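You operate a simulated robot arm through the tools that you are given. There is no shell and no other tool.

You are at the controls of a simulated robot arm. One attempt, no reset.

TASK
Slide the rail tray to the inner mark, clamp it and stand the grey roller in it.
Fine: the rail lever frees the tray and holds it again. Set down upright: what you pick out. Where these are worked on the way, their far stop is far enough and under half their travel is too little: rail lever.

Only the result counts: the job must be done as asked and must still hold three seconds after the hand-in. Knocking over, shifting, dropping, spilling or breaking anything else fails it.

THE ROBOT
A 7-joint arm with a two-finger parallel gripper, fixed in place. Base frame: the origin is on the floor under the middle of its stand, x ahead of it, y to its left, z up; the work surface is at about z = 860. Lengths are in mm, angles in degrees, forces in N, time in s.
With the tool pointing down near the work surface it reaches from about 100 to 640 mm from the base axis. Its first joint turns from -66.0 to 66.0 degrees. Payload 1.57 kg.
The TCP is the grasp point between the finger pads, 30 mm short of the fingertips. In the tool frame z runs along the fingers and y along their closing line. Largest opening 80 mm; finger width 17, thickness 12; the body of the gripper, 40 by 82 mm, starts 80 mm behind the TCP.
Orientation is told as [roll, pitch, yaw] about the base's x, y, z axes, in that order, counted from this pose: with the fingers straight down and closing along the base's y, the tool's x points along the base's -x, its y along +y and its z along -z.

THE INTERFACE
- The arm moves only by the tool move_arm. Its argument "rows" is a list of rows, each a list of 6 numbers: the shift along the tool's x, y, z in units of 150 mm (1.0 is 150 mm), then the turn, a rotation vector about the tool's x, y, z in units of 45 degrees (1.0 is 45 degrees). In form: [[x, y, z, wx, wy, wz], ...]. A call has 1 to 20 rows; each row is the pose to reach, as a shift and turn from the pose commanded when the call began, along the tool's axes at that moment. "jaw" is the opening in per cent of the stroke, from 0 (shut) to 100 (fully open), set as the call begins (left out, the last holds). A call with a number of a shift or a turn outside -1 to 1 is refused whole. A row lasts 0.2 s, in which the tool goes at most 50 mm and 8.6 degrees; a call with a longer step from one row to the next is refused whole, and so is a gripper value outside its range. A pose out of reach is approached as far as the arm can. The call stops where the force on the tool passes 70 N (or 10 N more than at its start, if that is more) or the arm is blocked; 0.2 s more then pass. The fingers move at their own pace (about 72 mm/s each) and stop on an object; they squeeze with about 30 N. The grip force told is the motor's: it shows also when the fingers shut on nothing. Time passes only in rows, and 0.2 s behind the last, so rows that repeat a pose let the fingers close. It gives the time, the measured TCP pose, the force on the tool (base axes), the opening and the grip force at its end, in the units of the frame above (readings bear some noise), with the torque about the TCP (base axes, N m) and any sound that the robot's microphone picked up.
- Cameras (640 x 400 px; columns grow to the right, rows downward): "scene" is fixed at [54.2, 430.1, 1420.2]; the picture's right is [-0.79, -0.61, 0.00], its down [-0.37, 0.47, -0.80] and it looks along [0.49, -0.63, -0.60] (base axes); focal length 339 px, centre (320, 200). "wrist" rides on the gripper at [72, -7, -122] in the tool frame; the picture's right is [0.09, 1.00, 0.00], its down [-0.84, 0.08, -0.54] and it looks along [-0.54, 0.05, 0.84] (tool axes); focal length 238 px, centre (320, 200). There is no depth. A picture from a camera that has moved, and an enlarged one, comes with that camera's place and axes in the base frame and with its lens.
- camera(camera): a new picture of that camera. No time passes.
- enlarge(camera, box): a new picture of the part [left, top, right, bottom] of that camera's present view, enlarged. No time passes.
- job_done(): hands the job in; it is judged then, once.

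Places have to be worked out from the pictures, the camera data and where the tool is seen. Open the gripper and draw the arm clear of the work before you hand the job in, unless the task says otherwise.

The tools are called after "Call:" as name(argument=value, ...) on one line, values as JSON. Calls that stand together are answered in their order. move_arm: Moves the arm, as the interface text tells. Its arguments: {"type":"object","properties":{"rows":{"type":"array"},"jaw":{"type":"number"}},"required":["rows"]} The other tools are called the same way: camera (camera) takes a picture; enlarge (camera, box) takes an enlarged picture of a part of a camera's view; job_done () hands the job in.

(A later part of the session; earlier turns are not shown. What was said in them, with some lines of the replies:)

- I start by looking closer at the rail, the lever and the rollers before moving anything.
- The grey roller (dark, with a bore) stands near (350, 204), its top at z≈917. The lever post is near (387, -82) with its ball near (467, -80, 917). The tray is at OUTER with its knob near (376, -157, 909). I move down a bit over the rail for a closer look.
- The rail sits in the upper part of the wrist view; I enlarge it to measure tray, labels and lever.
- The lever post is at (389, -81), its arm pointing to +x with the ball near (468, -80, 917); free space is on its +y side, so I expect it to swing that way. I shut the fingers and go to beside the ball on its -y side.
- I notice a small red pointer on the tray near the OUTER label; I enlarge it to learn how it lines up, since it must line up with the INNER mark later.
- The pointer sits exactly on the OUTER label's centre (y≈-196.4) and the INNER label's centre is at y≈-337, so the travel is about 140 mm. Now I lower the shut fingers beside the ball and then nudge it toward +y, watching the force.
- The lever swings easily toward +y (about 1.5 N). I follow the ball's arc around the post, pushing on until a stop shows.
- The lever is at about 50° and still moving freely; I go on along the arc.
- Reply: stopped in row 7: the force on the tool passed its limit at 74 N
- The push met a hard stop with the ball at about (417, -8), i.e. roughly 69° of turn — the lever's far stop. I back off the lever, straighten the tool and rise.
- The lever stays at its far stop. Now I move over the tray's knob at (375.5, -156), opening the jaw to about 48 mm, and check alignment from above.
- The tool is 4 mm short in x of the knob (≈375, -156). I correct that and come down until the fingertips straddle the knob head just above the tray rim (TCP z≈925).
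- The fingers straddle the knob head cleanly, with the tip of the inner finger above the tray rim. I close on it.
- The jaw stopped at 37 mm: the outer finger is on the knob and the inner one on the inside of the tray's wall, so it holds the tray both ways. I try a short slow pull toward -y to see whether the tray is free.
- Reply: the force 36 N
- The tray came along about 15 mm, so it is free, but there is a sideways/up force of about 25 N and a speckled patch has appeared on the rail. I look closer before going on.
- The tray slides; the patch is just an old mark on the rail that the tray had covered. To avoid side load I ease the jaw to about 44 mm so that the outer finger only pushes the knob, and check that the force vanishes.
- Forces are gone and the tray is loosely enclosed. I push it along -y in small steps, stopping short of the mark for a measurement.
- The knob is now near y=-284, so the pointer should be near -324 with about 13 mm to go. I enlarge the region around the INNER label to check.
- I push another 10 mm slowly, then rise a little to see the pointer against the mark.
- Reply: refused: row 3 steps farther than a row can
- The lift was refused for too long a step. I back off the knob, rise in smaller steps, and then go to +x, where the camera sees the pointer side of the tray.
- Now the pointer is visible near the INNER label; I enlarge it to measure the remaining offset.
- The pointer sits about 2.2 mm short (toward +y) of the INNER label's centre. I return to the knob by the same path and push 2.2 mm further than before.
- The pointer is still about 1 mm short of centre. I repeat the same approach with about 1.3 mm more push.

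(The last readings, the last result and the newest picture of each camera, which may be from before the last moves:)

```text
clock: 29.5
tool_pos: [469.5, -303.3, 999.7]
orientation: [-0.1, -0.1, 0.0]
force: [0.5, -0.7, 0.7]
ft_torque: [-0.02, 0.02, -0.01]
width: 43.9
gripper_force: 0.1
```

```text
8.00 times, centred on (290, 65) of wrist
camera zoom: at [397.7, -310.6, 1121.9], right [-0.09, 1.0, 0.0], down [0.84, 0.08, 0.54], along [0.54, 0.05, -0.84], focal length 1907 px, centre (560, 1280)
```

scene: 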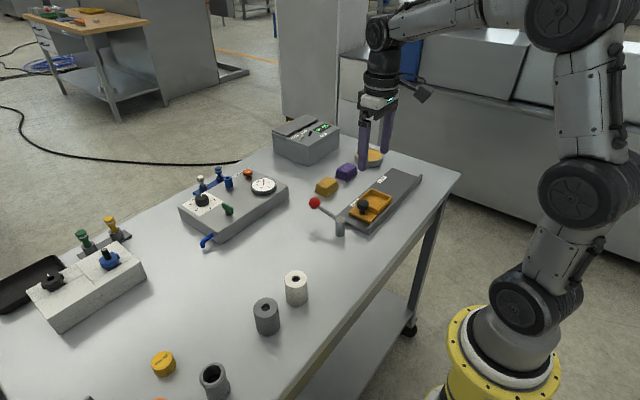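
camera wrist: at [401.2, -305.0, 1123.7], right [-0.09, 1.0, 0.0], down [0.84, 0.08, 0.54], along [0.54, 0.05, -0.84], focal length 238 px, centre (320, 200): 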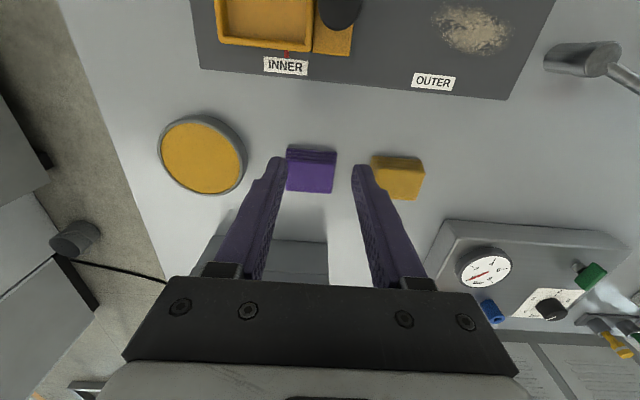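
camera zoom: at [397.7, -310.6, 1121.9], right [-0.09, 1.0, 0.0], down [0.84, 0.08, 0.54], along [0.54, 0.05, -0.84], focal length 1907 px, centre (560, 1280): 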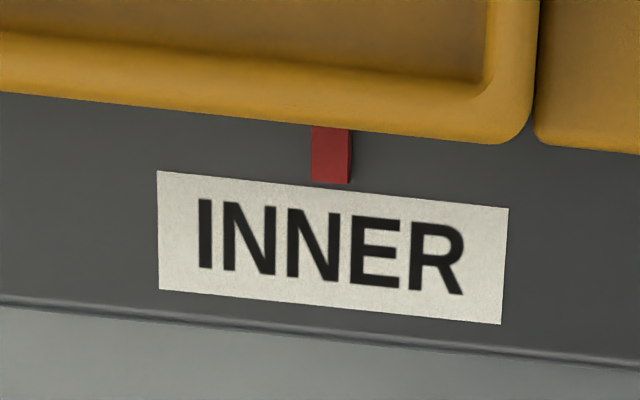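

The pointer is now centred on the INNER mark within a fraction of a millimetre (the finger also met a bit more resistance, as at a stop). Next I shut the jaw and fly over to the far side of the lever ball (≈(417, -8)) to swing it back.

Call:
move_arm(rows=[[0.06, 0.25, -0.1, 0, 0, 0], [0.12, 0.5, -0.2, 0, 0, 0], [0.2, 0.75, -0.2, 0, 0, 0], [0.28, 1.0, -0.2, 0, 0, 0]], jaw=0)

Call:
move_arm(rows=[[0.08, 0.25, 0, 0, 0, 0], [0.16, 0.5, 0, 0, 0, 0], [0.24, 0.75, 0.05, 0, 0, 0], [0.29, 1.0, 0.1, 0, 0, 0], [0.29, 1.0, 0.1, 0, 0, 0]])

Call:
camera(camera="wrist")

Call:
camera(camera="scene")

```text
clock: 30.5
tool_pos: [428.3, -152.5, 1027.8]
orientation: [-0.1, 0.0, 0.1]
force: [0.1, 0.6, 0.0]
ft_torque: [-0.01, 0.05, -0.01]
width: 0.0
gripper_force: 21.5
```

```text
clock: 31.7
tool_pos: [386.0, -1.6, 1014.5]
orientation: [0.0, -0.1, 0.2]
force: [-0.2, 0.2, -0.1]
ft_torque: [0.02, 0.01, -0.02]
width: 0.2
gripper_force: 21.3
```

```text
taken
camera wrist: at [312.7, -8.7, 1137.0], right [-0.09, 1.0, 0.0], down [0.84, 0.08, 0.54], along [0.54, 0.05, -0.84], focal length 238 px, centre (320, 200)
```

wrist: 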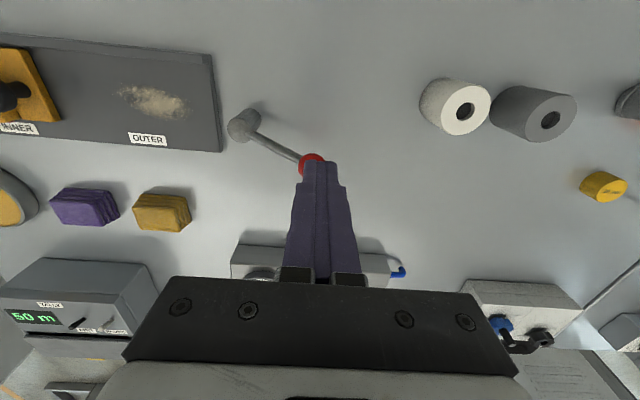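

```text
taken
```

scene: 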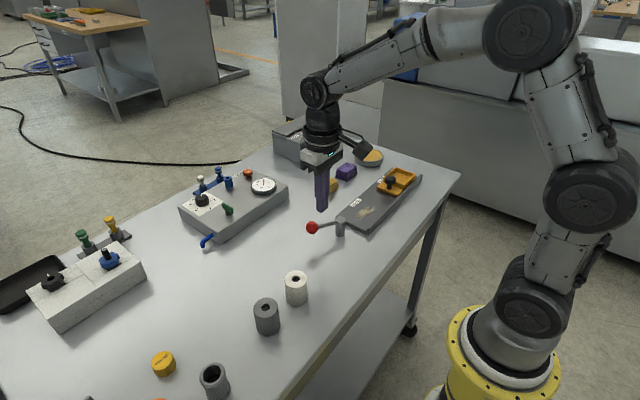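

I shift slightly away from the ball and come down beside it, tips at about z=900.

Call:
move_arm(rows=[[0.027, 0.077, 0.1, 0, 0, 0], [0.027, 0.077, 0.3, 0, 0, 0], [0.027, 0.077, 0.5, 0, 0, 0], [0.027, 0.077, 0.557, 0, 0, 0], [0.027, 0.077, 0.557, 0, 0, 0]])

Call:
enlarge(camera="scene", box=[250, 160, 410, 280])

Call:
camera(camera="wrist")

```text
clock: 32.9
tool_pos: [378.5, 11.1, 931.0]
orientation: [0.0, 0.0, 0.2]
force: [-1.1, 0.8, 0.4]
ft_torque: [-0.01, -0.01, -0.02]
width: 0.4
gripper_force: 21.1
```

```text
3.33 times, centred on (330, 220) of scene
camera zoom: at [54.2, 430.1, 1420.2], right [-0.79, -0.61, 0.0], down [-0.37, 0.47, -0.8], along [0.49, -0.63, -0.6], focal length 1131 px, centre (287, 133)
```

zoom: 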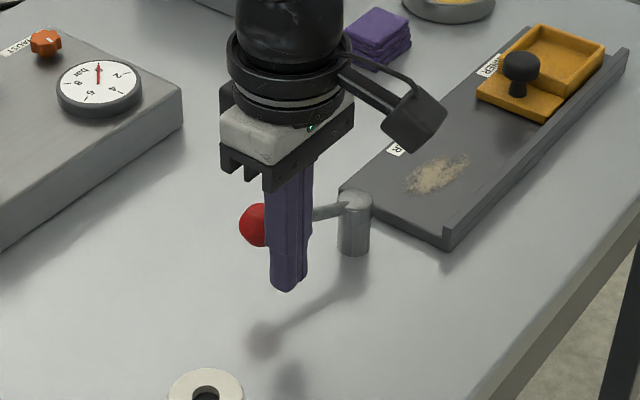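

```text
taken
camera wrist: at [305.9, 4.9, 1052.7], right [-0.09, 1.0, 0.0], down [0.84, 0.08, 0.54], along [0.54, 0.05, -0.84], focal length 238 px, centre (320, 200)
```

wrist: 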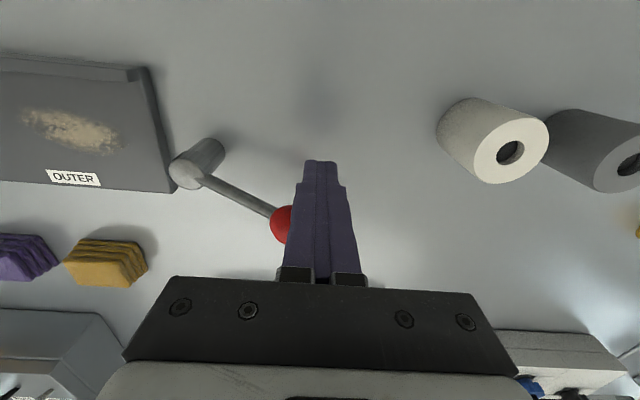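

The fingers stand clear behind the ball. I now push it back along its arc toward its original position at +x.

Call:
move_arm(rows=[[-0.05, -0.03, 0, 0, 0, 0], [-0.106, -0.064, 0, 0, 0, 0], [-0.149, -0.07, 0, 0, 0, 0], [-0.191, -0.077, 0, 0, 0, 0], [-0.238, -0.091, 0, 0, 0, 0], [-0.283, -0.107, 0, 0, 0, 0], [-0.326, -0.129, 0, 0, 0, 0], [-0.367, -0.152, 0, 0, 0, 0], [-0.406, -0.181, 0, 0, 0, 0], [-0.443, -0.211, 0, 0, 0, 0], [-0.477, -0.246, 0, 0, 0, 0], [-0.507, -0.283, 0, 0, 0, 0], [-0.534, -0.323, 0, 0, 0, 0], [-0.557, -0.365, 0, 0, 0, 0]])

Call:
enlarge(camera="scene", box=[250, 160, 410, 280])

Call:
camera(camera="wrist")

```text
clock: 35.9
tool_pos: [463.6, -42.9, 933.8]
orientation: [-0.1, -0.2, 0.0]
force: [-0.9, 0.4, -0.4]
ft_torque: [0.01, 0.01, 0.0]
width: 0.0
gripper_force: 21.9
```

```text
3.33 times, centred on (330, 220) of scene
camera zoom: at [54.2, 430.1, 1420.2], right [-0.79, -0.61, 0.0], down [-0.37, 0.47, -0.8], along [0.49, -0.63, -0.6], focal length 1131 px, centre (287, 133)
```

zoom: 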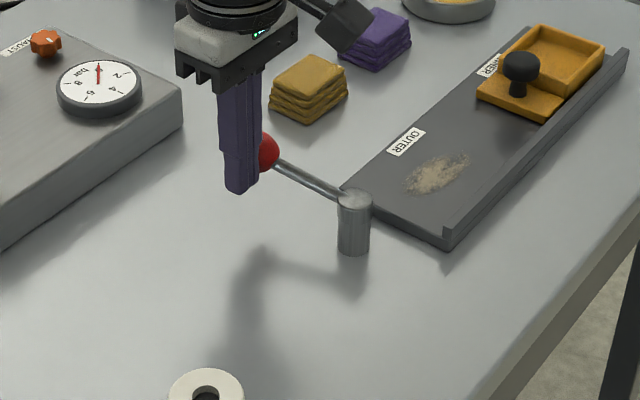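

```text
taken
camera wrist: at [390.8, -50.1, 1054.1], right [-0.09, 1.0, 0.0], down [0.84, 0.08, 0.54], along [0.54, 0.05, -0.84], focal length 238 px, centre (320, 200)
```

wrist: 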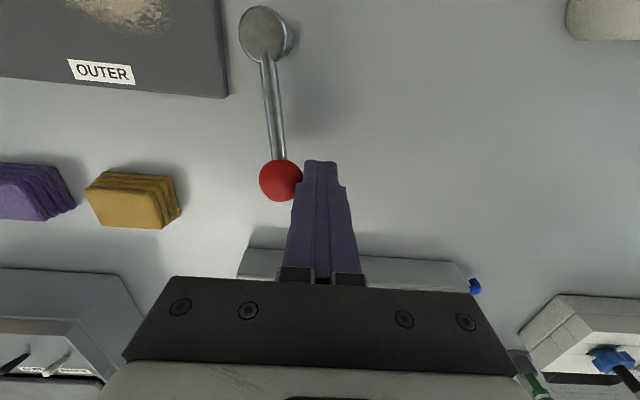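

The lever is at about 10°. I keep pushing toward -y in small steps until it meets its clamped stop.

Call:
move_arm(rows=[[-0.01, -0.02, 0, 0, 0, 0], [-0.02, -0.04, 0, 0, 0, 0], [-0.025, -0.06, 0, 0, 0, 0], [-0.028, -0.08, 0, 0, 0, 0], [-0.03, -0.095, 0, 0, 0, 0], [-0.03, -0.11, 0, 0, 0, 0], [-0.03, -0.125, 0, 0, 0, 0], [-0.03, -0.14, 0, 0, 0, 0], [-0.03, -0.15, 0, 0, 0, 0]])

Call:
enlarge(camera="scene", box=[250, 160, 410, 280])

Call:
camera(camera="wrist")

```text
clock: 37.9
tool_pos: [467.8, -58.0, 931.4]
orientation: [0.7, 0.0, 0.0]
force: [-2.6, 50.4, 4.3]
ft_torque: [0.74, 0.06, -0.01]
width: 0.2
gripper_force: 21.1
```

```text
3.33 times, centred on (330, 220) of scene
camera zoom: at [53.9, 431.4, 1419.8], right [-0.79, -0.61, 0.0], down [-0.37, 0.47, -0.8], along [0.49, -0.63, -0.6], focal length 1131 px, centre (287, 133)
```

zoom: 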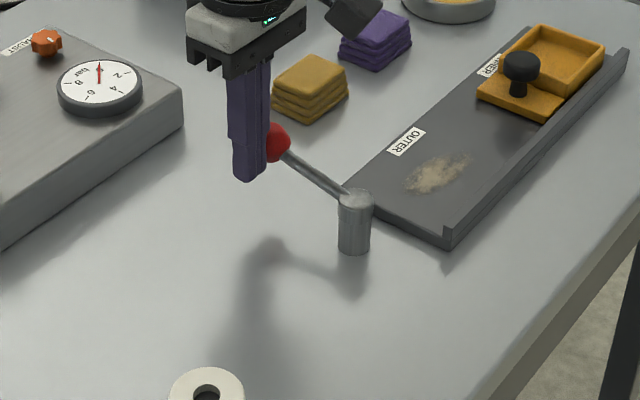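

```text
taken
camera wrist: at [396.1, -66.1, 1053.2], right [-0.09, 1.0, 0.01], down [0.84, 0.07, 0.54], along [0.54, 0.06, -0.84], focal length 238 px, centre (320, 200)
```

wrist: 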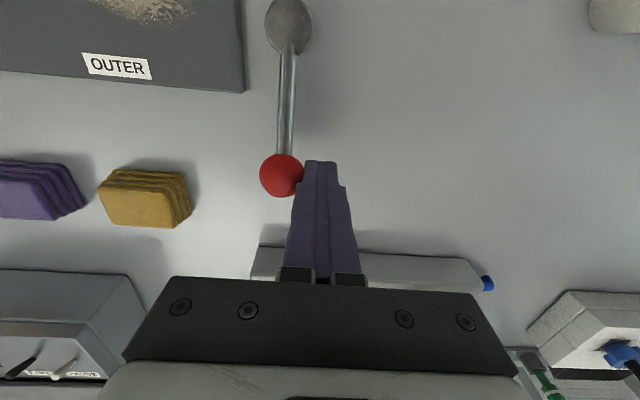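

The push met a firm stop (50 N) with the lever back along +x, as it was at the start: the tray is clamped. I back off +y, rise, and check the lever and the tray.

Call:
move_arm(rows=[[0, 0.08, 0, 0, 0, 0], [0, 0.2, 0, 0, 0, 0], [0, 0.25, -0.2, 0, 0, 0], [0, 0.25, -0.5, 0, 0, 0], [0, 0.25, -0.7, 0, 0, 0], [0, 0.25, -0.7, 0, 0, 0]])

Call:
camera(camera="wrist")

Call:
enlarge(camera="scene", box=[290, 120, 450, 240])

```text
clock: 39.3
tool_pos: [469.4, -29.1, 1035.5]
orientation: [-0.1, -0.1, 0.1]
force: [0.5, 0.7, -0.2]
ft_torque: [0.01, 0.02, 0.01]
width: 0.0
gripper_force: 21.1
```

```text
taken
camera wrist: at [396.3, -36.8, 1158.0], right [-0.09, 1.0, 0.0], down [0.84, 0.08, 0.54], along [0.54, 0.05, -0.84], focal length 238 px, centre (320, 200)
```

wrist: 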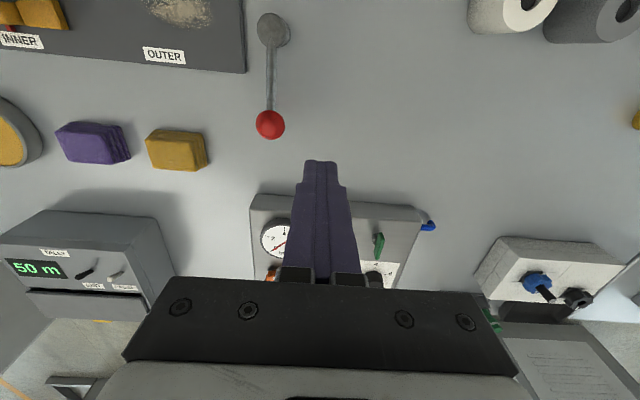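

```text
3.33 times, centred on (370, 180) of scene
camera zoom: at [54.2, 430.1, 1420.2], right [-0.79, -0.61, 0.0], down [-0.37, 0.47, -0.8], along [0.49, -0.63, -0.6], focal length 1131 px, centre (153, 267)
```

zoom: 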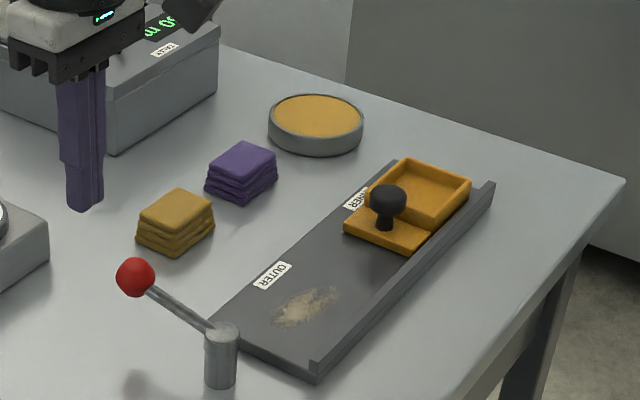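

The lever ball is back exactly where it began and the tray sits at INNER. Now I open the jaw to about 60 mm and travel over the grey roller at about (350, 204).

Call:
move_arm(rows=[[0.12, 0.25, 0, 0, 0, 0], [0.25, 0.5, 0, 0, 0, 0], [0.38, 0.75, 0, 0, 0, 0], [0.5, 1.0, 0, 0, 0, 0]], jaw=75)

Call:
move_arm(rows=[[0.1, 0.2, 0, 0, 0, 0], [0.2, 0.4, 0, 0, 0, 0], [0.3, 0.54, 0, 0, 0, 0], [0.3, 0.54, 0, 0, 0, 0.17], [0.3, 0.54, 0, 0, 0, 0.34], [0.3, 0.54, 0, 0, 0, 0.51], [0.3, 0.54, 0, 0, 0, 0.68], [0.3, 0.54, 0, 0, 0, 0.85], [0.3, 0.54, 0, 0, 0, 1.0], [0.3, 0.54, 0, 0, 0, 1.0]])

Call:
camera(camera="wrist")

Call:
camera(camera="scene")

```text
clock: 40.3
tool_pos: [390.9, 125.3, 1035.9]
orientation: [-0.1, 0.0, 0.1]
force: [-0.2, 0.3, 0.5]
ft_torque: [-0.01, -0.01, -0.01]
width: 60.2
gripper_force: 0.1
```

```text
clock: 42.5
tool_pos: [347.7, 202.6, 1035.8]
orientation: [-0.1, 0.0, -45.0]
force: [0.0, -1.0, 0.4]
ft_torque: [-0.01, -0.04, -0.02]
width: 59.8
gripper_force: 0.1
```

```text
taken
camera wrist: at [291.3, 248.9, 1158.0], right [0.64, 0.77, 0.0], down [0.65, -0.54, 0.54], along [0.42, -0.35, -0.84], focal length 238 px, centre (320, 200)
```

wrist: 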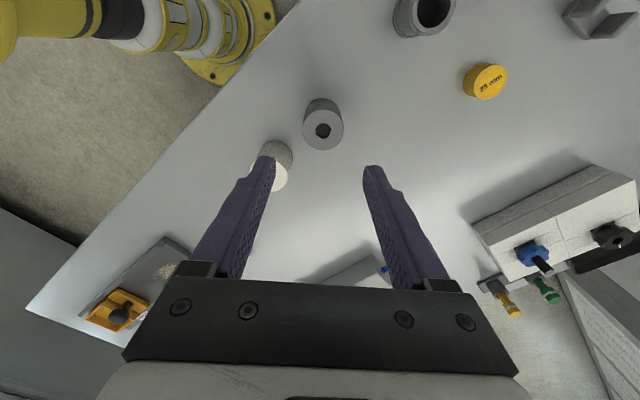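

```text
taken
```

scene: 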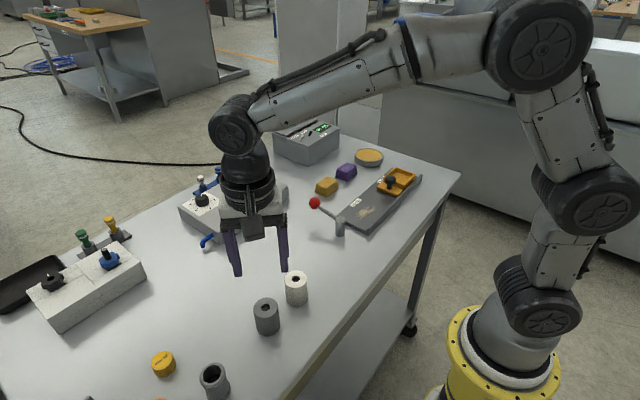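

The hole of the grey roller projects to about (349.3, 204.5) — 2.5 mm off along the tool's y. I enlarge for a finer reading before going down.

Call:
enlarge(camera="wrist", box=[240, 80, 400, 200])

```text
3.33 times, centred on (320, 140) of wrist
camera zoom: at [291.3, 248.9, 1158.0], right [0.64, 0.77, 0.0], down [0.65, -0.54, 0.54], along [0.42, -0.35, -0.84], focal length 794 px, centre (320, 400)
```

zoom: 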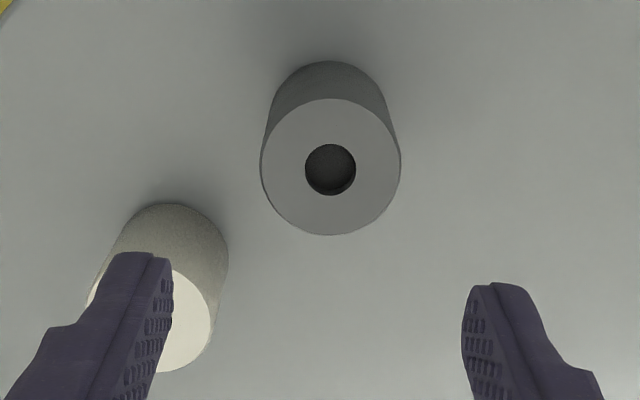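

The roller's centre is at about (349, 205), diameter ≈43 mm. I shift by 2.5 mm and come down in steps to TCP z≈918 so that the tips stay 28 mm above the roller's foot.

Call:
move_arm(rows=[[0.004, 0.0165, 0.1, 0, 0, 0], [0.004, 0.0165, 0.3, 0, 0, 0], [0.004, 0.0165, 0.45, 0, 0, 0], [0.004, 0.0165, 0.5, 0, 0, 0], [0.004, 0.0165, 0.5, 0, 0, 0]])

Call:
camera(camera="wrist")

Call:
enlarge(camera="scene", box=[200, 220, 340, 350])

```text
clock: 43.7
tool_pos: [349.7, 205.3, 960.5]
orientation: [0.0, -0.1, -44.8]
force: [-0.5, 0.9, -0.3]
ft_torque: [0.01, 0.02, -0.01]
width: 60.1
gripper_force: 0.0
```

```text
taken
camera wrist: at [293.0, 250.2, 1081.9], right [0.64, 0.77, 0.0], down [0.65, -0.53, 0.54], along [0.42, -0.35, -0.84], focal length 238 px, centre (320, 200)
```

wrist: 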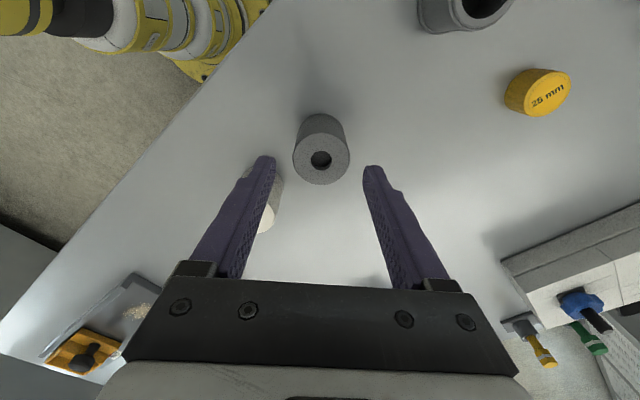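

```text
3.08 times, centred on (270, 285) of scene
camera zoom: at [54.2, 430.1, 1420.2], right [-0.79, -0.61, 0.0], down [-0.37, 0.47, -0.8], along [0.49, -0.63, -0.6], focal length 1044 px, centre (474, -62)
```

zoom: 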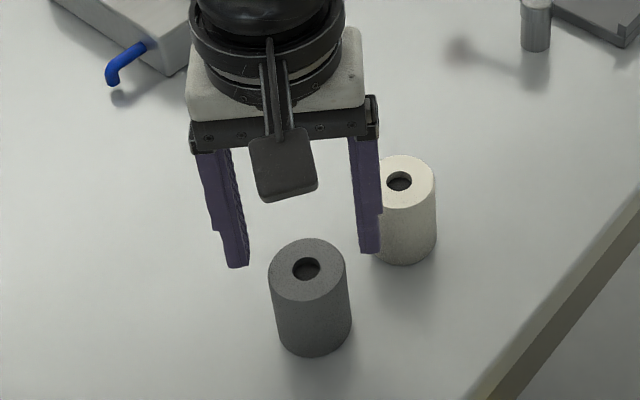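

Fingers straddle the roller symmetrically, the white roller is clear. I go down to TCP z≈918 and then close.

Call:
move_arm(rows=[[0, 0, 0.1, 0, 0, 0], [0, 0, 0.2, 0, 0, 0], [0, 0, 0.283, 0, 0, 0], [0, 0, 0.283, 0, 0, 0]])

Call:
enlarge(camera="scene", box=[200, 220, 340, 350])

Call:
camera(camera="wrist")

```text
clock: 44.7
tool_pos: [349.7, 206.3, 918.3]
orientation: [0.0, -0.1, -44.9]
force: [0.3, 0.5, 0.6]
ft_torque: [0.0, -0.04, 0.02]
width: 60.1
gripper_force: 0.2
```

```text
3.08 times, centred on (270, 285) of scene
camera zoom: at [54.2, 430.1, 1420.2], right [-0.79, -0.61, 0.0], down [-0.37, 0.47, -0.8], along [0.49, -0.63, -0.6], focal length 1044 px, centre (474, -62)
```

zoom: 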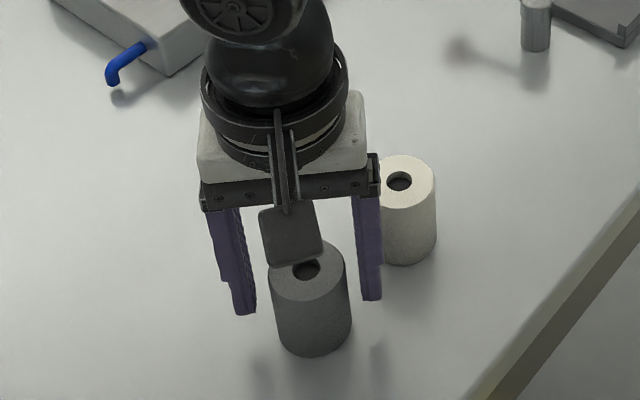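

```text
taken
camera wrist: at [293.4, 252.0, 1039.5], right [0.64, 0.77, 0.0], down [0.65, -0.53, 0.54], along [0.42, -0.35, -0.84], focal length 238 px, centre (320, 200)
```

wrist: 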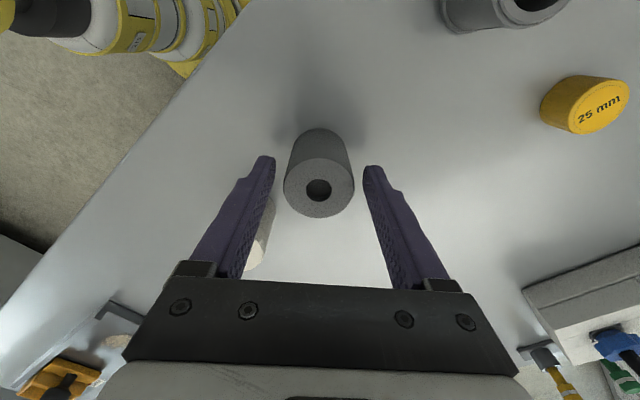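

The roller is centred between the fingers within about 1–2 mm. I close the jaw on it.

Call:
move_arm(rows=[[0, -0.008, 0, 0, 0, 0], [0, -0.008, 0, 0, 0, 0], [0, -0.008, 0, 0, 0, 0], [0, -0.008, 0, 0, 0, 0]], jaw=0)

Call:
camera(camera="wrist")

```text
clock: 45.7
tool_pos: [347.2, 205.7, 918.7]
orientation: [0.0, -0.1, -44.9]
force: [0.3, 0.4, -0.5]
ft_torque: [0.02, -0.04, 0.04]
width: 42.7
gripper_force: 30.5
```

```text
taken
camera wrist: at [291.9, 250.8, 1039.6], right [0.64, 0.77, 0.0], down [0.65, -0.53, 0.54], along [0.42, -0.35, -0.84], focal length 238 px, centre (320, 200)
```

wrist: 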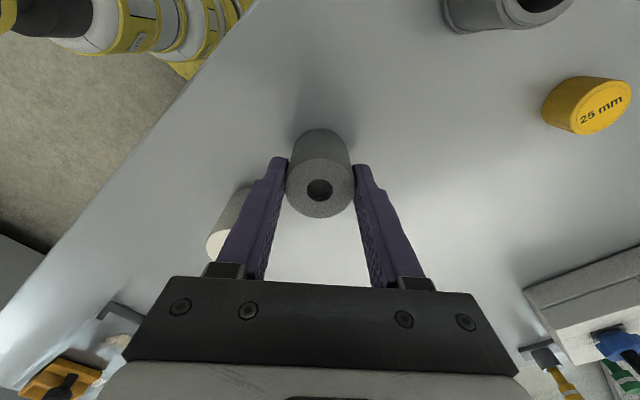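

The jaw holds the roller at 42.7 mm with 30 N. I lift straight up, gently at first.

Call:
move_arm(rows=[[0, 0, -0.05, 0, 0, 0], [0, 0, -0.12, 0, 0, 0], [0, 0, -0.25, 0, 0, 0], [0, 0, -0.45, 0, 0, 0], [0, 0, -0.67, 0, 0, 0], [0, 0, -0.9, 0, 0, 0], [0, 0, -0.9, 0, 0, 0]])

Call:
camera(camera="scene")

Call:
camera(camera="wrist")

```text
clock: 47.3
tool_pos: [347.3, 204.3, 1052.4]
orientation: [0.1, -0.2, -44.9]
force: [-0.5, 0.6, -1.0]
ft_torque: [0.02, 0.01, -0.02]
width: 42.4
gripper_force: 29.6
```

```text
taken
```

scene: 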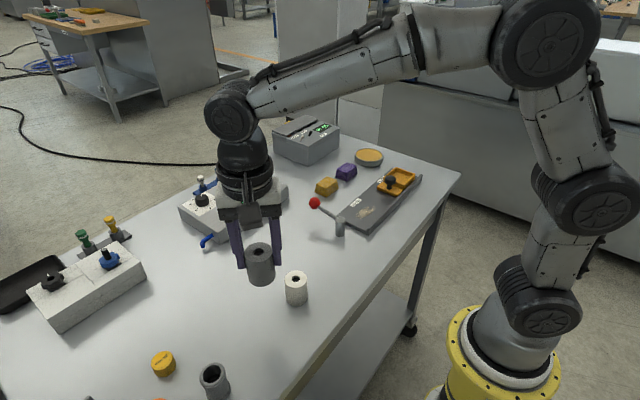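

```text
taken
camera wrist: at [291.6, 249.8, 1175.5], right [0.64, 0.77, 0.0], down [0.65, -0.53, 0.54], along [0.42, -0.35, -0.84], focal length 238 px, centre (320, 200)
```

wrist: 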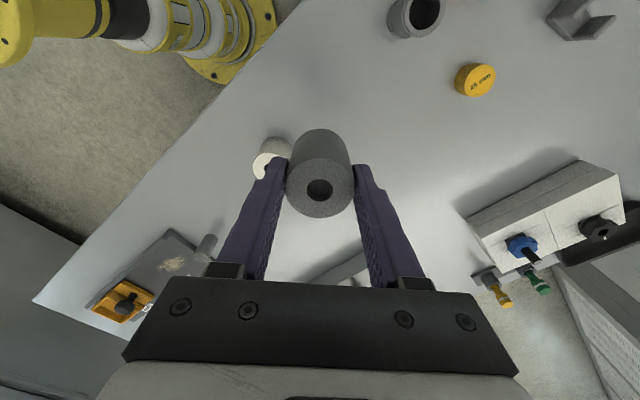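

The roller is held firmly and the white one is untouched. I carry it at height along -y toward the tray (tool axes are turned by 45°, so equal shifts in tool x and y run along base y).

Call:
move_arm(rows=[[-0.1, -0.1, 0, 0, 0, 0], [-0.25, -0.25, 0, 0, 0, 0], [-0.42, -0.42, 0, 0, 0, 0], [-0.6, -0.6, 0, 0, 0, 0], [-0.78, -0.78, 0, 0, 0, 0], [-0.92, -0.92, 0, 0, 0, 0], [-1.0, -1.0, 0, 0, 0, 0]])

Call:
move_arm(rows=[[-0.1, -0.1, 0, 0, 0, 0], [-0.25, -0.25, 0, 0, 0, 0], [-0.42, -0.42, 0, 0, 0, 0], [-0.6, -0.6, 0, 0, 0, 0], [-0.78, -0.78, 0, 0, 0, 0], [-0.92, -0.92, 0, 0, 0, 0], [-1.0, -1.0, 0, 0, 0, 0], [-1.0, -1.0, 0, 0, 0, 0]])

Call:
camera(camera="wrist")

Call:
camera(camera="scene")

```text
clock: 48.9
tool_pos: [348.6, -9.6, 1055.0]
orientation: [0.1, -0.1, -44.9]
force: [0.5, 0.2, -1.3]
ft_torque: [-0.03, 0.02, 0.0]
width: 42.2
gripper_force: 30.0
```

```text
clock: 50.7
tool_pos: [349.0, -221.0, 1055.3]
orientation: [-0.1, -0.2, -44.8]
force: [0.1, 0.0, -0.6]
ft_torque: [0.0, 0.04, 0.0]
width: 42.3
gripper_force: 30.0
```

```text
taken
camera wrist: at [293.2, -175.2, 1176.7], right [0.64, 0.77, 0.0], down [0.65, -0.53, 0.54], along [0.42, -0.35, -0.84], focal length 238 px, centre (320, 200)
```

wrist: 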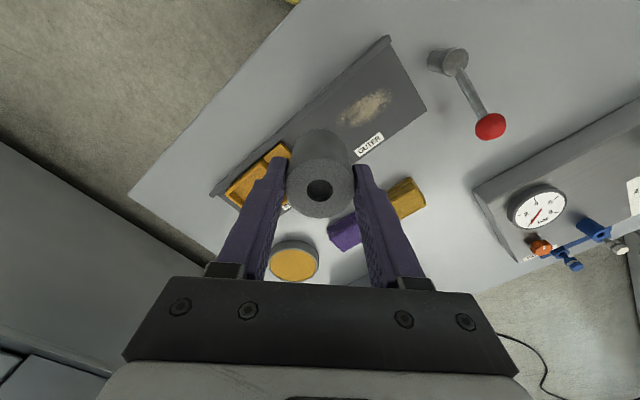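

```text
taken
```

scene: 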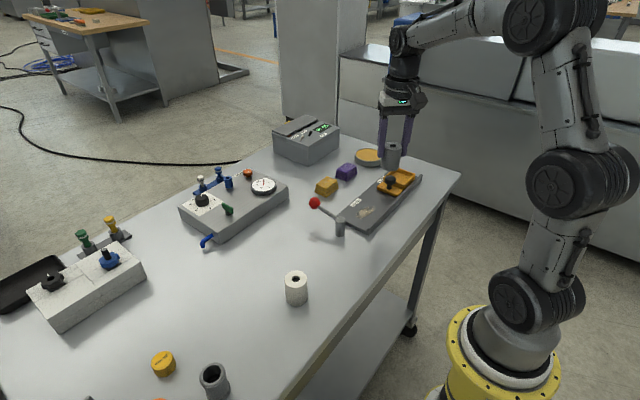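

At (349, -221) now. From the wrist measurements the tray pocket's centre is near (373, -351); I move above it and lower to TCP z≈1000 for a check.

Call:
move_arm(rows=[[-0.15, -0.1, 0, 0, 0, 0], [-0.32, -0.22, 0, 0, 0, 0], [-0.5, -0.34, 0, 0, 0, 0], [-0.65, -0.45, 0, 0, 0, 0], [-0.726, -0.5, 0, 0, 0, 0], [-0.726, -0.5, 0.2, 0, 0, 0], [-0.726, -0.5, 0.34, 0, 0, 0], [-0.726, -0.5, 0.34, 0, 0, 0]])

Call:
camera(camera="wrist")

Call:
enlarge(camera="scene", box=[330, 100, 450, 220])

```text
clock: 52.5
tool_pos: [373.6, -349.5, 1002.2]
orientation: [0.0, 0.0, -44.9]
force: [-0.1, -0.8, -1.1]
ft_torque: [0.02, 0.0, 0.0]
width: 42.4
gripper_force: 30.4
```

```text
taken
camera wrist: at [318.5, -303.6, 1124.4], right [0.64, 0.77, 0.0], down [0.65, -0.53, 0.54], along [0.42, -0.35, -0.84], focal length 238 px, centre (320, 200)
```

wrist: 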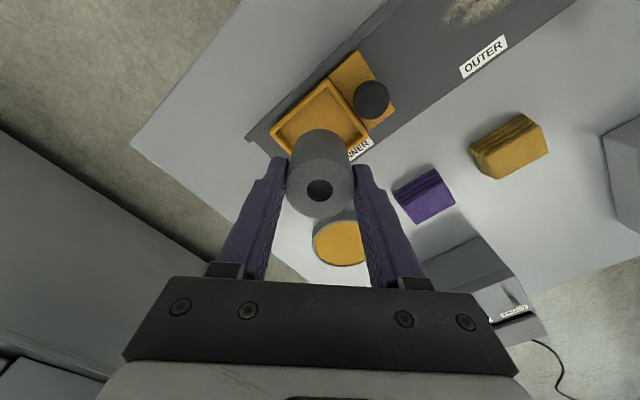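

```text
3.33 times, centred on (390, 160) of scene
camera zoom: at [54.2, 430.1, 1420.2], right [-0.79, -0.61, 0.0], down [-0.37, 0.47, -0.8], along [0.49, -0.63, -0.6], focal length 1131 px, centre (87, 333)
```

zoom: 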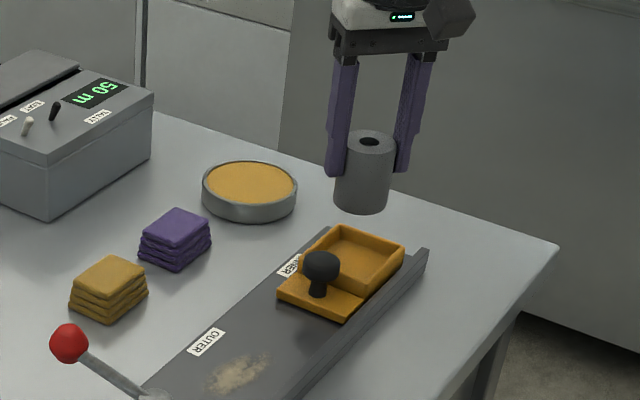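

The roller hangs above the pocket. I enlarge the tray in the wrist view to compute the pocket's corners more exactly.

Call:
enlarge(camera="wrist", box=[240, 40, 400, 165])

```text
3.20 times, centred on (320, 102) of wrist
camera zoom: at [318.5, -303.6, 1124.4], right [0.64, 0.77, 0.0], down [0.65, -0.53, 0.54], along [0.42, -0.35, -0.84], focal length 763 px, centre (320, 512)
```

zoom: 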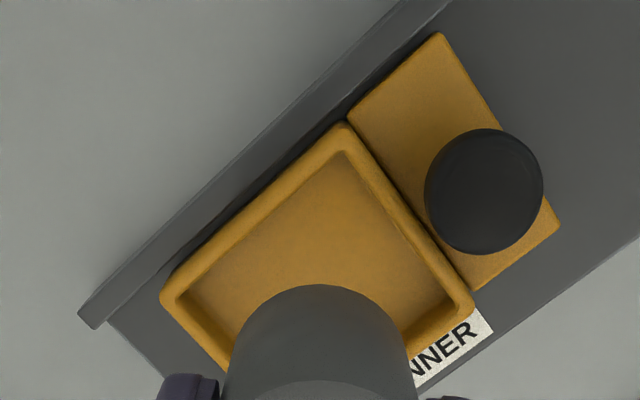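

The pocket spans x≈341–404, y≈-386…-315, centre ≈(372.5, -350.5), and the roller hangs within 2 mm of that. I trim by 1–1.5 mm and lower to TCP z≈945.

Call:
move_arm(rows=[[0.005, -0.009, 0.08, 0, 0, 0], [0.005, -0.009, 0.18, 0, 0, 0], [0.005, -0.009, 0.28, 0, 0, 0], [0.005, -0.009, 0.34, 0, 0, 0], [0.005, -0.009, 0.375, 0, 0, 0], [0.005, -0.009, 0.375, 0, 0, 0]])

Call:
enlarge(camera="scene", box=[340, 110, 440, 210])

Call:
enlarge(camera="wrist", box=[220, 60, 420, 220])

```text
clock: 53.9
tool_pos: [374.5, -350.7, 947.2]
orientation: [0.0, -0.1, -44.9]
force: [-0.9, 0.1, -0.3]
ft_torque: [0.01, -0.04, -0.05]
width: 42.6
gripper_force: 29.7
```

```text
4.00 times, centred on (390, 160) of scene
camera zoom: at [54.2, 430.1, 1420.2], right [-0.79, -0.61, 0.0], down [-0.37, 0.47, -0.8], along [0.49, -0.63, -0.6], focal length 1357 px, centre (40, 360)
```

zoom: 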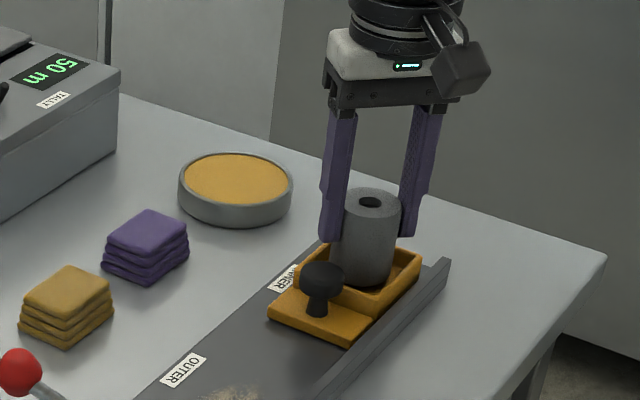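

```text
2.50 times, centred on (320, 140) of wrist
camera zoom: at [316.8, -304.8, 1069.1], right [0.64, 0.77, 0.0], down [0.65, -0.53, 0.54], along [0.42, -0.35, -0.84], focal length 596 px, centre (320, 350)
```

zoom: 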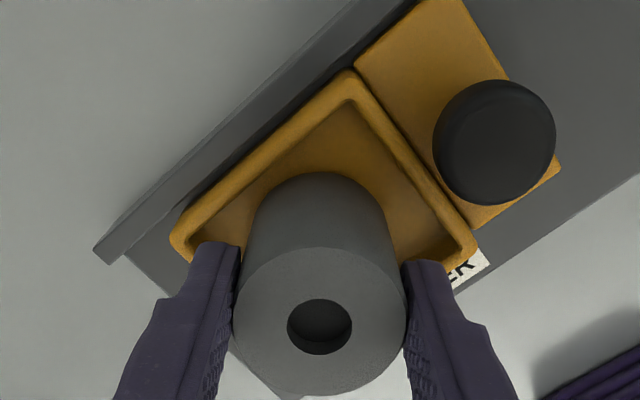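

The roller is inside the pocket's outline with clearance all round. I lower slowly by 8 mm and read the force.

Call:
move_arm(rows=[[0, 0, 0.014, 0, 0, 0], [0, 0, 0.028, 0, 0, 0], [0, 0, 0.041, 0, 0, 0], [0, 0, 0.053, 0, 0, 0], [0, 0, 0.053, 0, 0, 0]])

Call:
enlarge(camera="scene", box=[360, 130, 430, 200])

```text
clock: 55.1
tool_pos: [373.3, -350.8, 940.8]
orientation: [-0.1, -0.4, -44.8]
force: [-3.5, 3.7, 20.7]
ft_torque: [0.35, 0.3, 0.08]
width: 42.3
gripper_force: 29.8
```

```text
5.71 times, centred on (395, 165) of scene
camera zoom: at [53.8, 430.4, 1420.1], right [-0.79, -0.61, 0.0], down [-0.37, 0.47, -0.8], along [0.49, -0.63, -0.6], focal length 1939 px, centre (-109, 400)
```

zoom: 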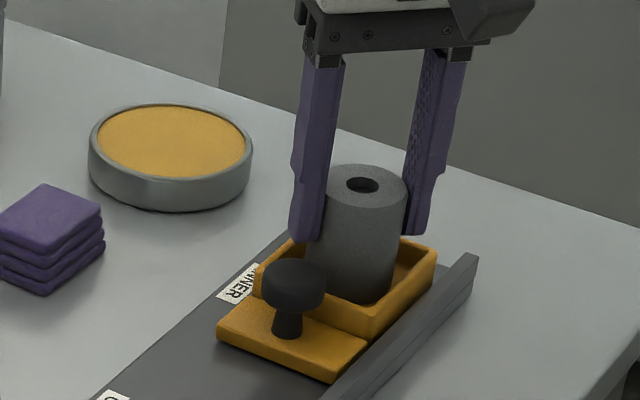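

A 20 N upward reaction appeared at TCP z≈941, matching the roller's foot on the pocket floor (z≈882). I ease up about 1 mm to take off the load before opening.

Call:
move_arm(rows=[[0, 0, -0.006, 0, 0, 0], [0, 0, -0.006, 0, 0, 0]])

Call:
camera(camera="wrist")

```text
clock: 55.7
tool_pos: [372.8, -350.8, 941.0]
orientation: [-0.1, -0.4, -45.0]
force: [1.1, 3.0, 21.1]
ft_torque: [0.13, -0.11, 0.06]
width: 42.5
gripper_force: 29.0
```

```text
taken
camera wrist: at [315.9, -305.1, 1062.7], right [0.64, 0.77, 0.0], down [0.65, -0.53, 0.55], along [0.42, -0.35, -0.84], focal length 238 px, centre (320, 200)
```

wrist: 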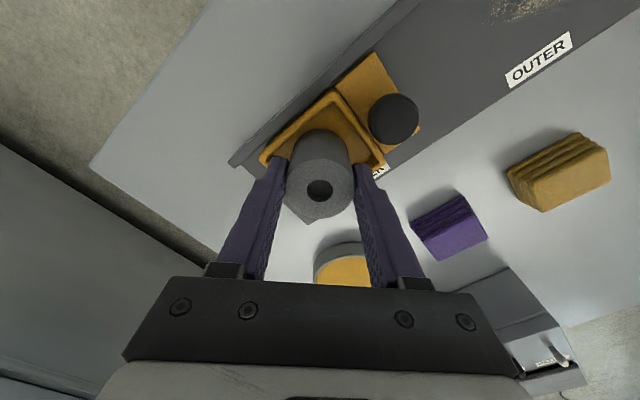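

Still 21 N, so the command is a bit deeper than the contact. I ease up another 2 mm.

Call:
move_arm(rows=[[0, 0, -0.007, 0, 0, 0], [0, 0, -0.013, 0, 0, 0], [0, 0, -0.013, 0, 0, 0]])

Call:
enlarge(camera="scene", box=[360, 130, 430, 200])

```text
clock: 56.5
tool_pos: [371.6, -350.1, 941.5]
orientation: [0.0, 0.1, -44.9]
force: [0.5, -2.3, 7.5]
ft_torque: [-0.29, -0.17, -0.04]
width: 42.5
gripper_force: 30.2
```

```text
5.71 times, centred on (395, 165) of scene
camera zoom: at [54.1, 430.1, 1420.2], right [-0.79, -0.61, 0.0], down [-0.37, 0.47, -0.8], along [0.49, -0.63, -0.6], focal length 1939 px, centre (-109, 400)
```

zoom: 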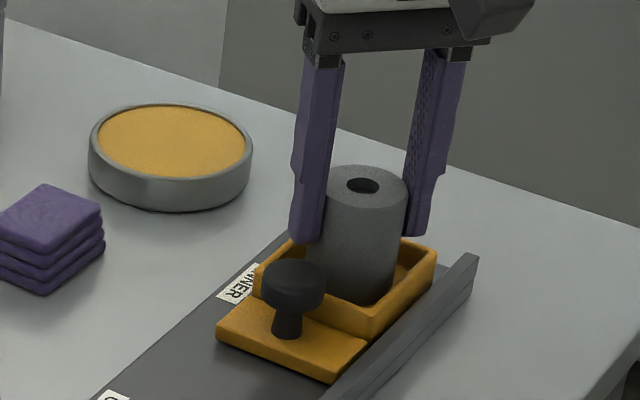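

Only about 7 N of load remains and the roller stands upright. I open the jaw to about 56 mm.

Call:
move_arm(rows=[[0, 0, 0, 0, 0, 0], [0, 0, 0, 0, 0, 0], [0, 0, 0, 0, 0, 0]], jaw=70)

Call:
enlarge(camera="scene", box=[360, 130, 430, 200])

Call:
camera(camera="wrist")

```text
clock: 57.3
tool_pos: [372.7, -349.9, 942.9]
orientation: [0.0, -0.1, -44.8]
force: [-0.2, 0.0, 0.9]
ft_torque: [0.03, 0.03, 0.02]
width: 56.0
gripper_force: 0.0
```

```text
5.71 times, centred on (395, 165) of scene
camera zoom: at [54.2, 430.1, 1420.2], right [-0.79, -0.61, 0.0], down [-0.37, 0.47, -0.8], along [0.49, -0.63, -0.6], focal length 1939 px, centre (-109, 400)
```

zoom: 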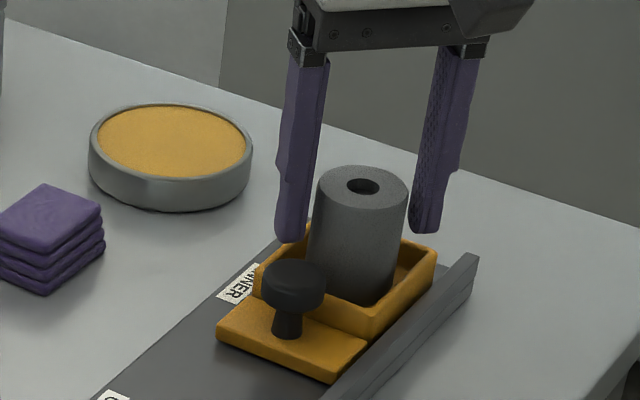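

```text
taken
camera wrist: at [316.5, -304.5, 1064.2], right [0.64, 0.77, 0.0], down [0.65, -0.54, 0.54], along [0.42, -0.35, -0.84], focal length 238 px, centre (320, 200)
```

wrist: 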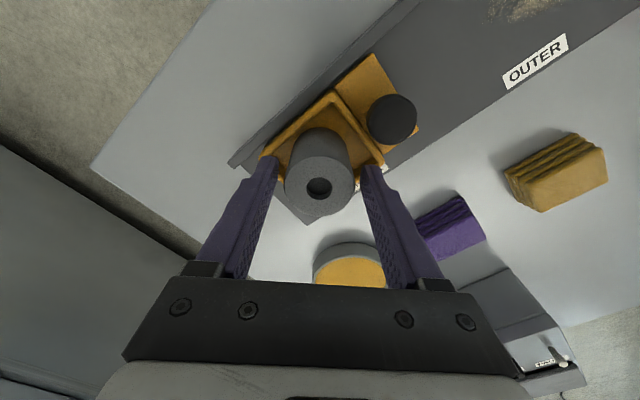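

The roller stands free in the tray and both fingers are clear of it. I rise straight up and then draw back toward the middle.

Call:
move_arm(rows=[[0, 0, -0.06, 0, 0, 0], [0, 0, -0.16, 0, 0, 0], [0, 0, -0.32, 0, 0, 0], [0, 0, -0.55, 0, 0, 0], [0, 0, -0.8, 0, 0, 0], [0, 0, -1.0, 0, 0, 0], [0, 0, -1.0, 0, 0, 0]])

Call:
camera(camera="wrist")

Call:
camera(camera="scene")

Call:
enlarge(camera="scene", box=[300, 130, 460, 250])

```text
clock: 58.9
tool_pos: [371.7, -352.7, 1091.8]
orientation: [0.0, -0.1, -44.9]
force: [0.0, 0.0, -0.4]
ft_torque: [0.04, -0.02, 0.0]
width: 56.0
gripper_force: 0.0
```

```text
taken
camera wrist: at [315.6, -307.3, 1214.1], right [0.64, 0.77, 0.0], down [0.65, -0.54, 0.54], along [0.42, -0.35, -0.84], focal length 238 px, centre (320, 200)
```

wrist: 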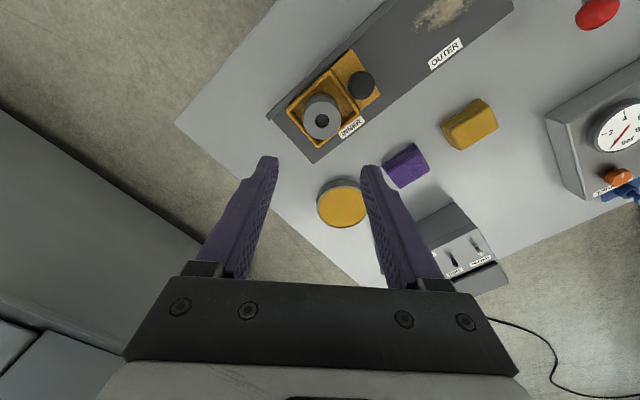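

```text
taken
```

scene: 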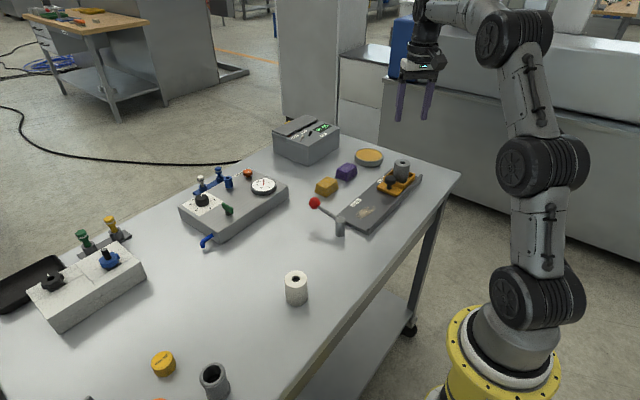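

```text
3.33 times, centred on (380, 190) of scene
camera zoom: at [54.2, 430.1, 1420.2], right [-0.79, -0.61, 0.0], down [-0.37, 0.47, -0.8], along [0.49, -0.63, -0.6], focal length 1131 px, centre (120, 233)
```

zoom: 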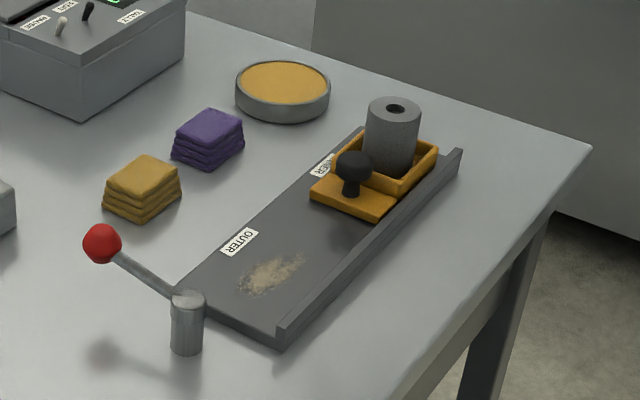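

The roller stands upright in the tray, lever back at its holding stop. I check the pointer against the INNER mark one last time.

Call:
enlarge(camera="wrist", box=[260, 60, 400, 170])

Call:
enlarge(camera="wrist", box=[325, 105, 375, 145])

```text
3.64 times, centred on (330, 115) of wrist
camera zoom: at [315.6, -307.3, 1214.1], right [0.64, 0.77, 0.0], down [0.65, -0.54, 0.54], along [0.42, -0.35, -0.84], focal length 867 px, centre (284, 509)
```

zoom: 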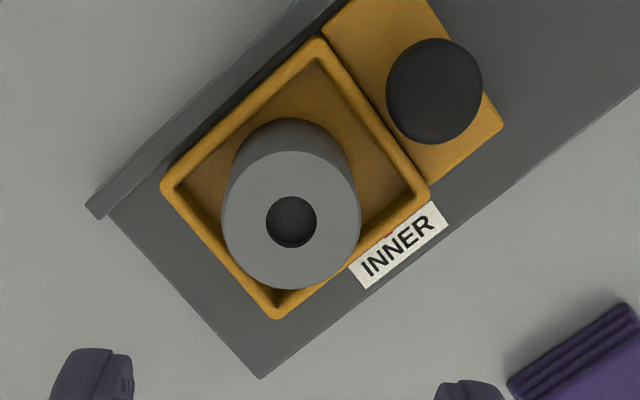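

```text
10.00 times, centred on (350, 125) of wrist
camera zoom: at [315.6, -307.3, 1214.1], right [0.64, 0.77, 0.0], down [0.65, -0.54, 0.54], along [0.42, -0.35, -0.84], focal length 2384 px, centre (20, 950)
```

zoom: 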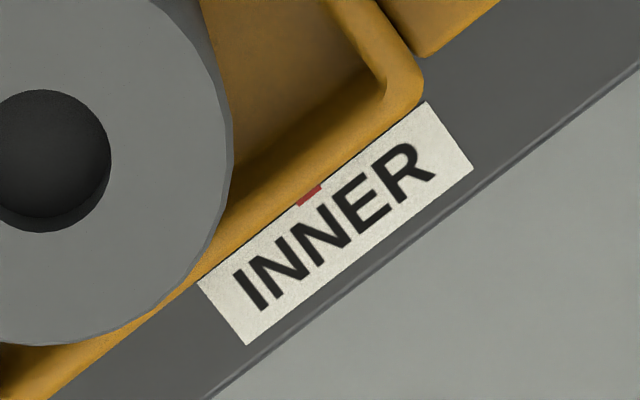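

The pointer is centred on the INNER label, and the roller is clear of the tray's walls. I draw the arm up and away from the tray.

Call:
move_arm(rows=[[0.1, 0.1, -0.15, 0, 0, 0], [0.25, 0.25, -0.3, 0, 0, 0], [0.42, 0.42, -0.4, 0, 0, 0], [0.6, 0.6, -0.5, 0, 0, 0], [0.7, 0.7, -0.5, 0, 0, 0], [0.7, 0.7, -0.5, 0, 0, 0], [0.7, 0.7, -0.5, 0, 0, 0]], jaw=100)

Call:
camera(camera="scene")

Call:
enlarge(camera="scene", box=[300, 130, 460, 250])

```text
clock: 60.5
tool_pos: [370.0, -202.1, 1165.9]
orientation: [0.0, -0.1, -44.9]
force: [0.1, -0.3, 0.2]
ft_torque: [-0.01, 0.04, 0.0]
width: 80.2
gripper_force: 0.0
```

```text
taken
```

scene: 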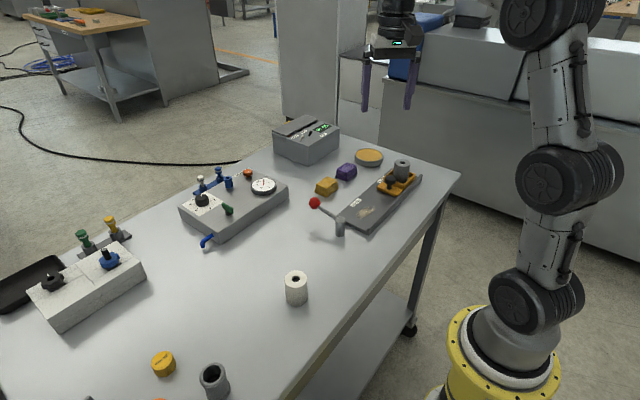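

```text
3.33 times, centred on (380, 190) of scene
camera zoom: at [54.1, 430.1, 1420.2], right [-0.79, -0.61, 0.0], down [-0.37, 0.47, -0.8], along [0.49, -0.63, -0.6], focal length 1131 px, centre (120, 233)
```

zoom: 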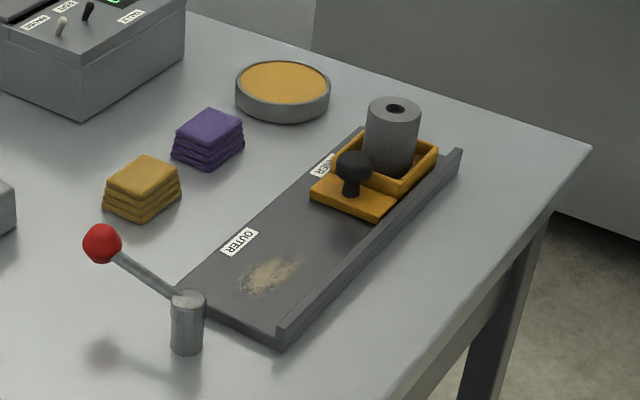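

The tray is at the INNER mark, the lever is back at its holding stop, and the grey roller stands upright in the tray. Everything else is in place and the open gripper is clear, so I hand the job in.

Call:
job_done()

```text
The job is handed in.
```

The tray is at the INNER mark, the rail lever is back at its holding stop, and the grey roller stands upright in the tray. I've handed the job in; I haven't seen a verdict.

- **Tray:** I swung the lever to its far stop and pushed the tray over. Its red pointer was still centred on the INNER label in a close-up taken after the roller went in.
- **Clamp:** I pushed the lever back until it met a firm stop at about 50 N, and its ball is where it was at the start. I did not test the clamp by pushing on the tray. I take that stop as the holding position because the tray slid freely with the lever at the other end.
- **Roller:** The roller rests on the tray floor, clear of the walls. It stayed upright when I opened the gripper and moved away.

The white roller and the other items look undisturbed in the last picture. Sliding the tray uncovered a speckled, dusty-looking patch on the rail near OUTER; it looked like an old mark, and I left it alone.
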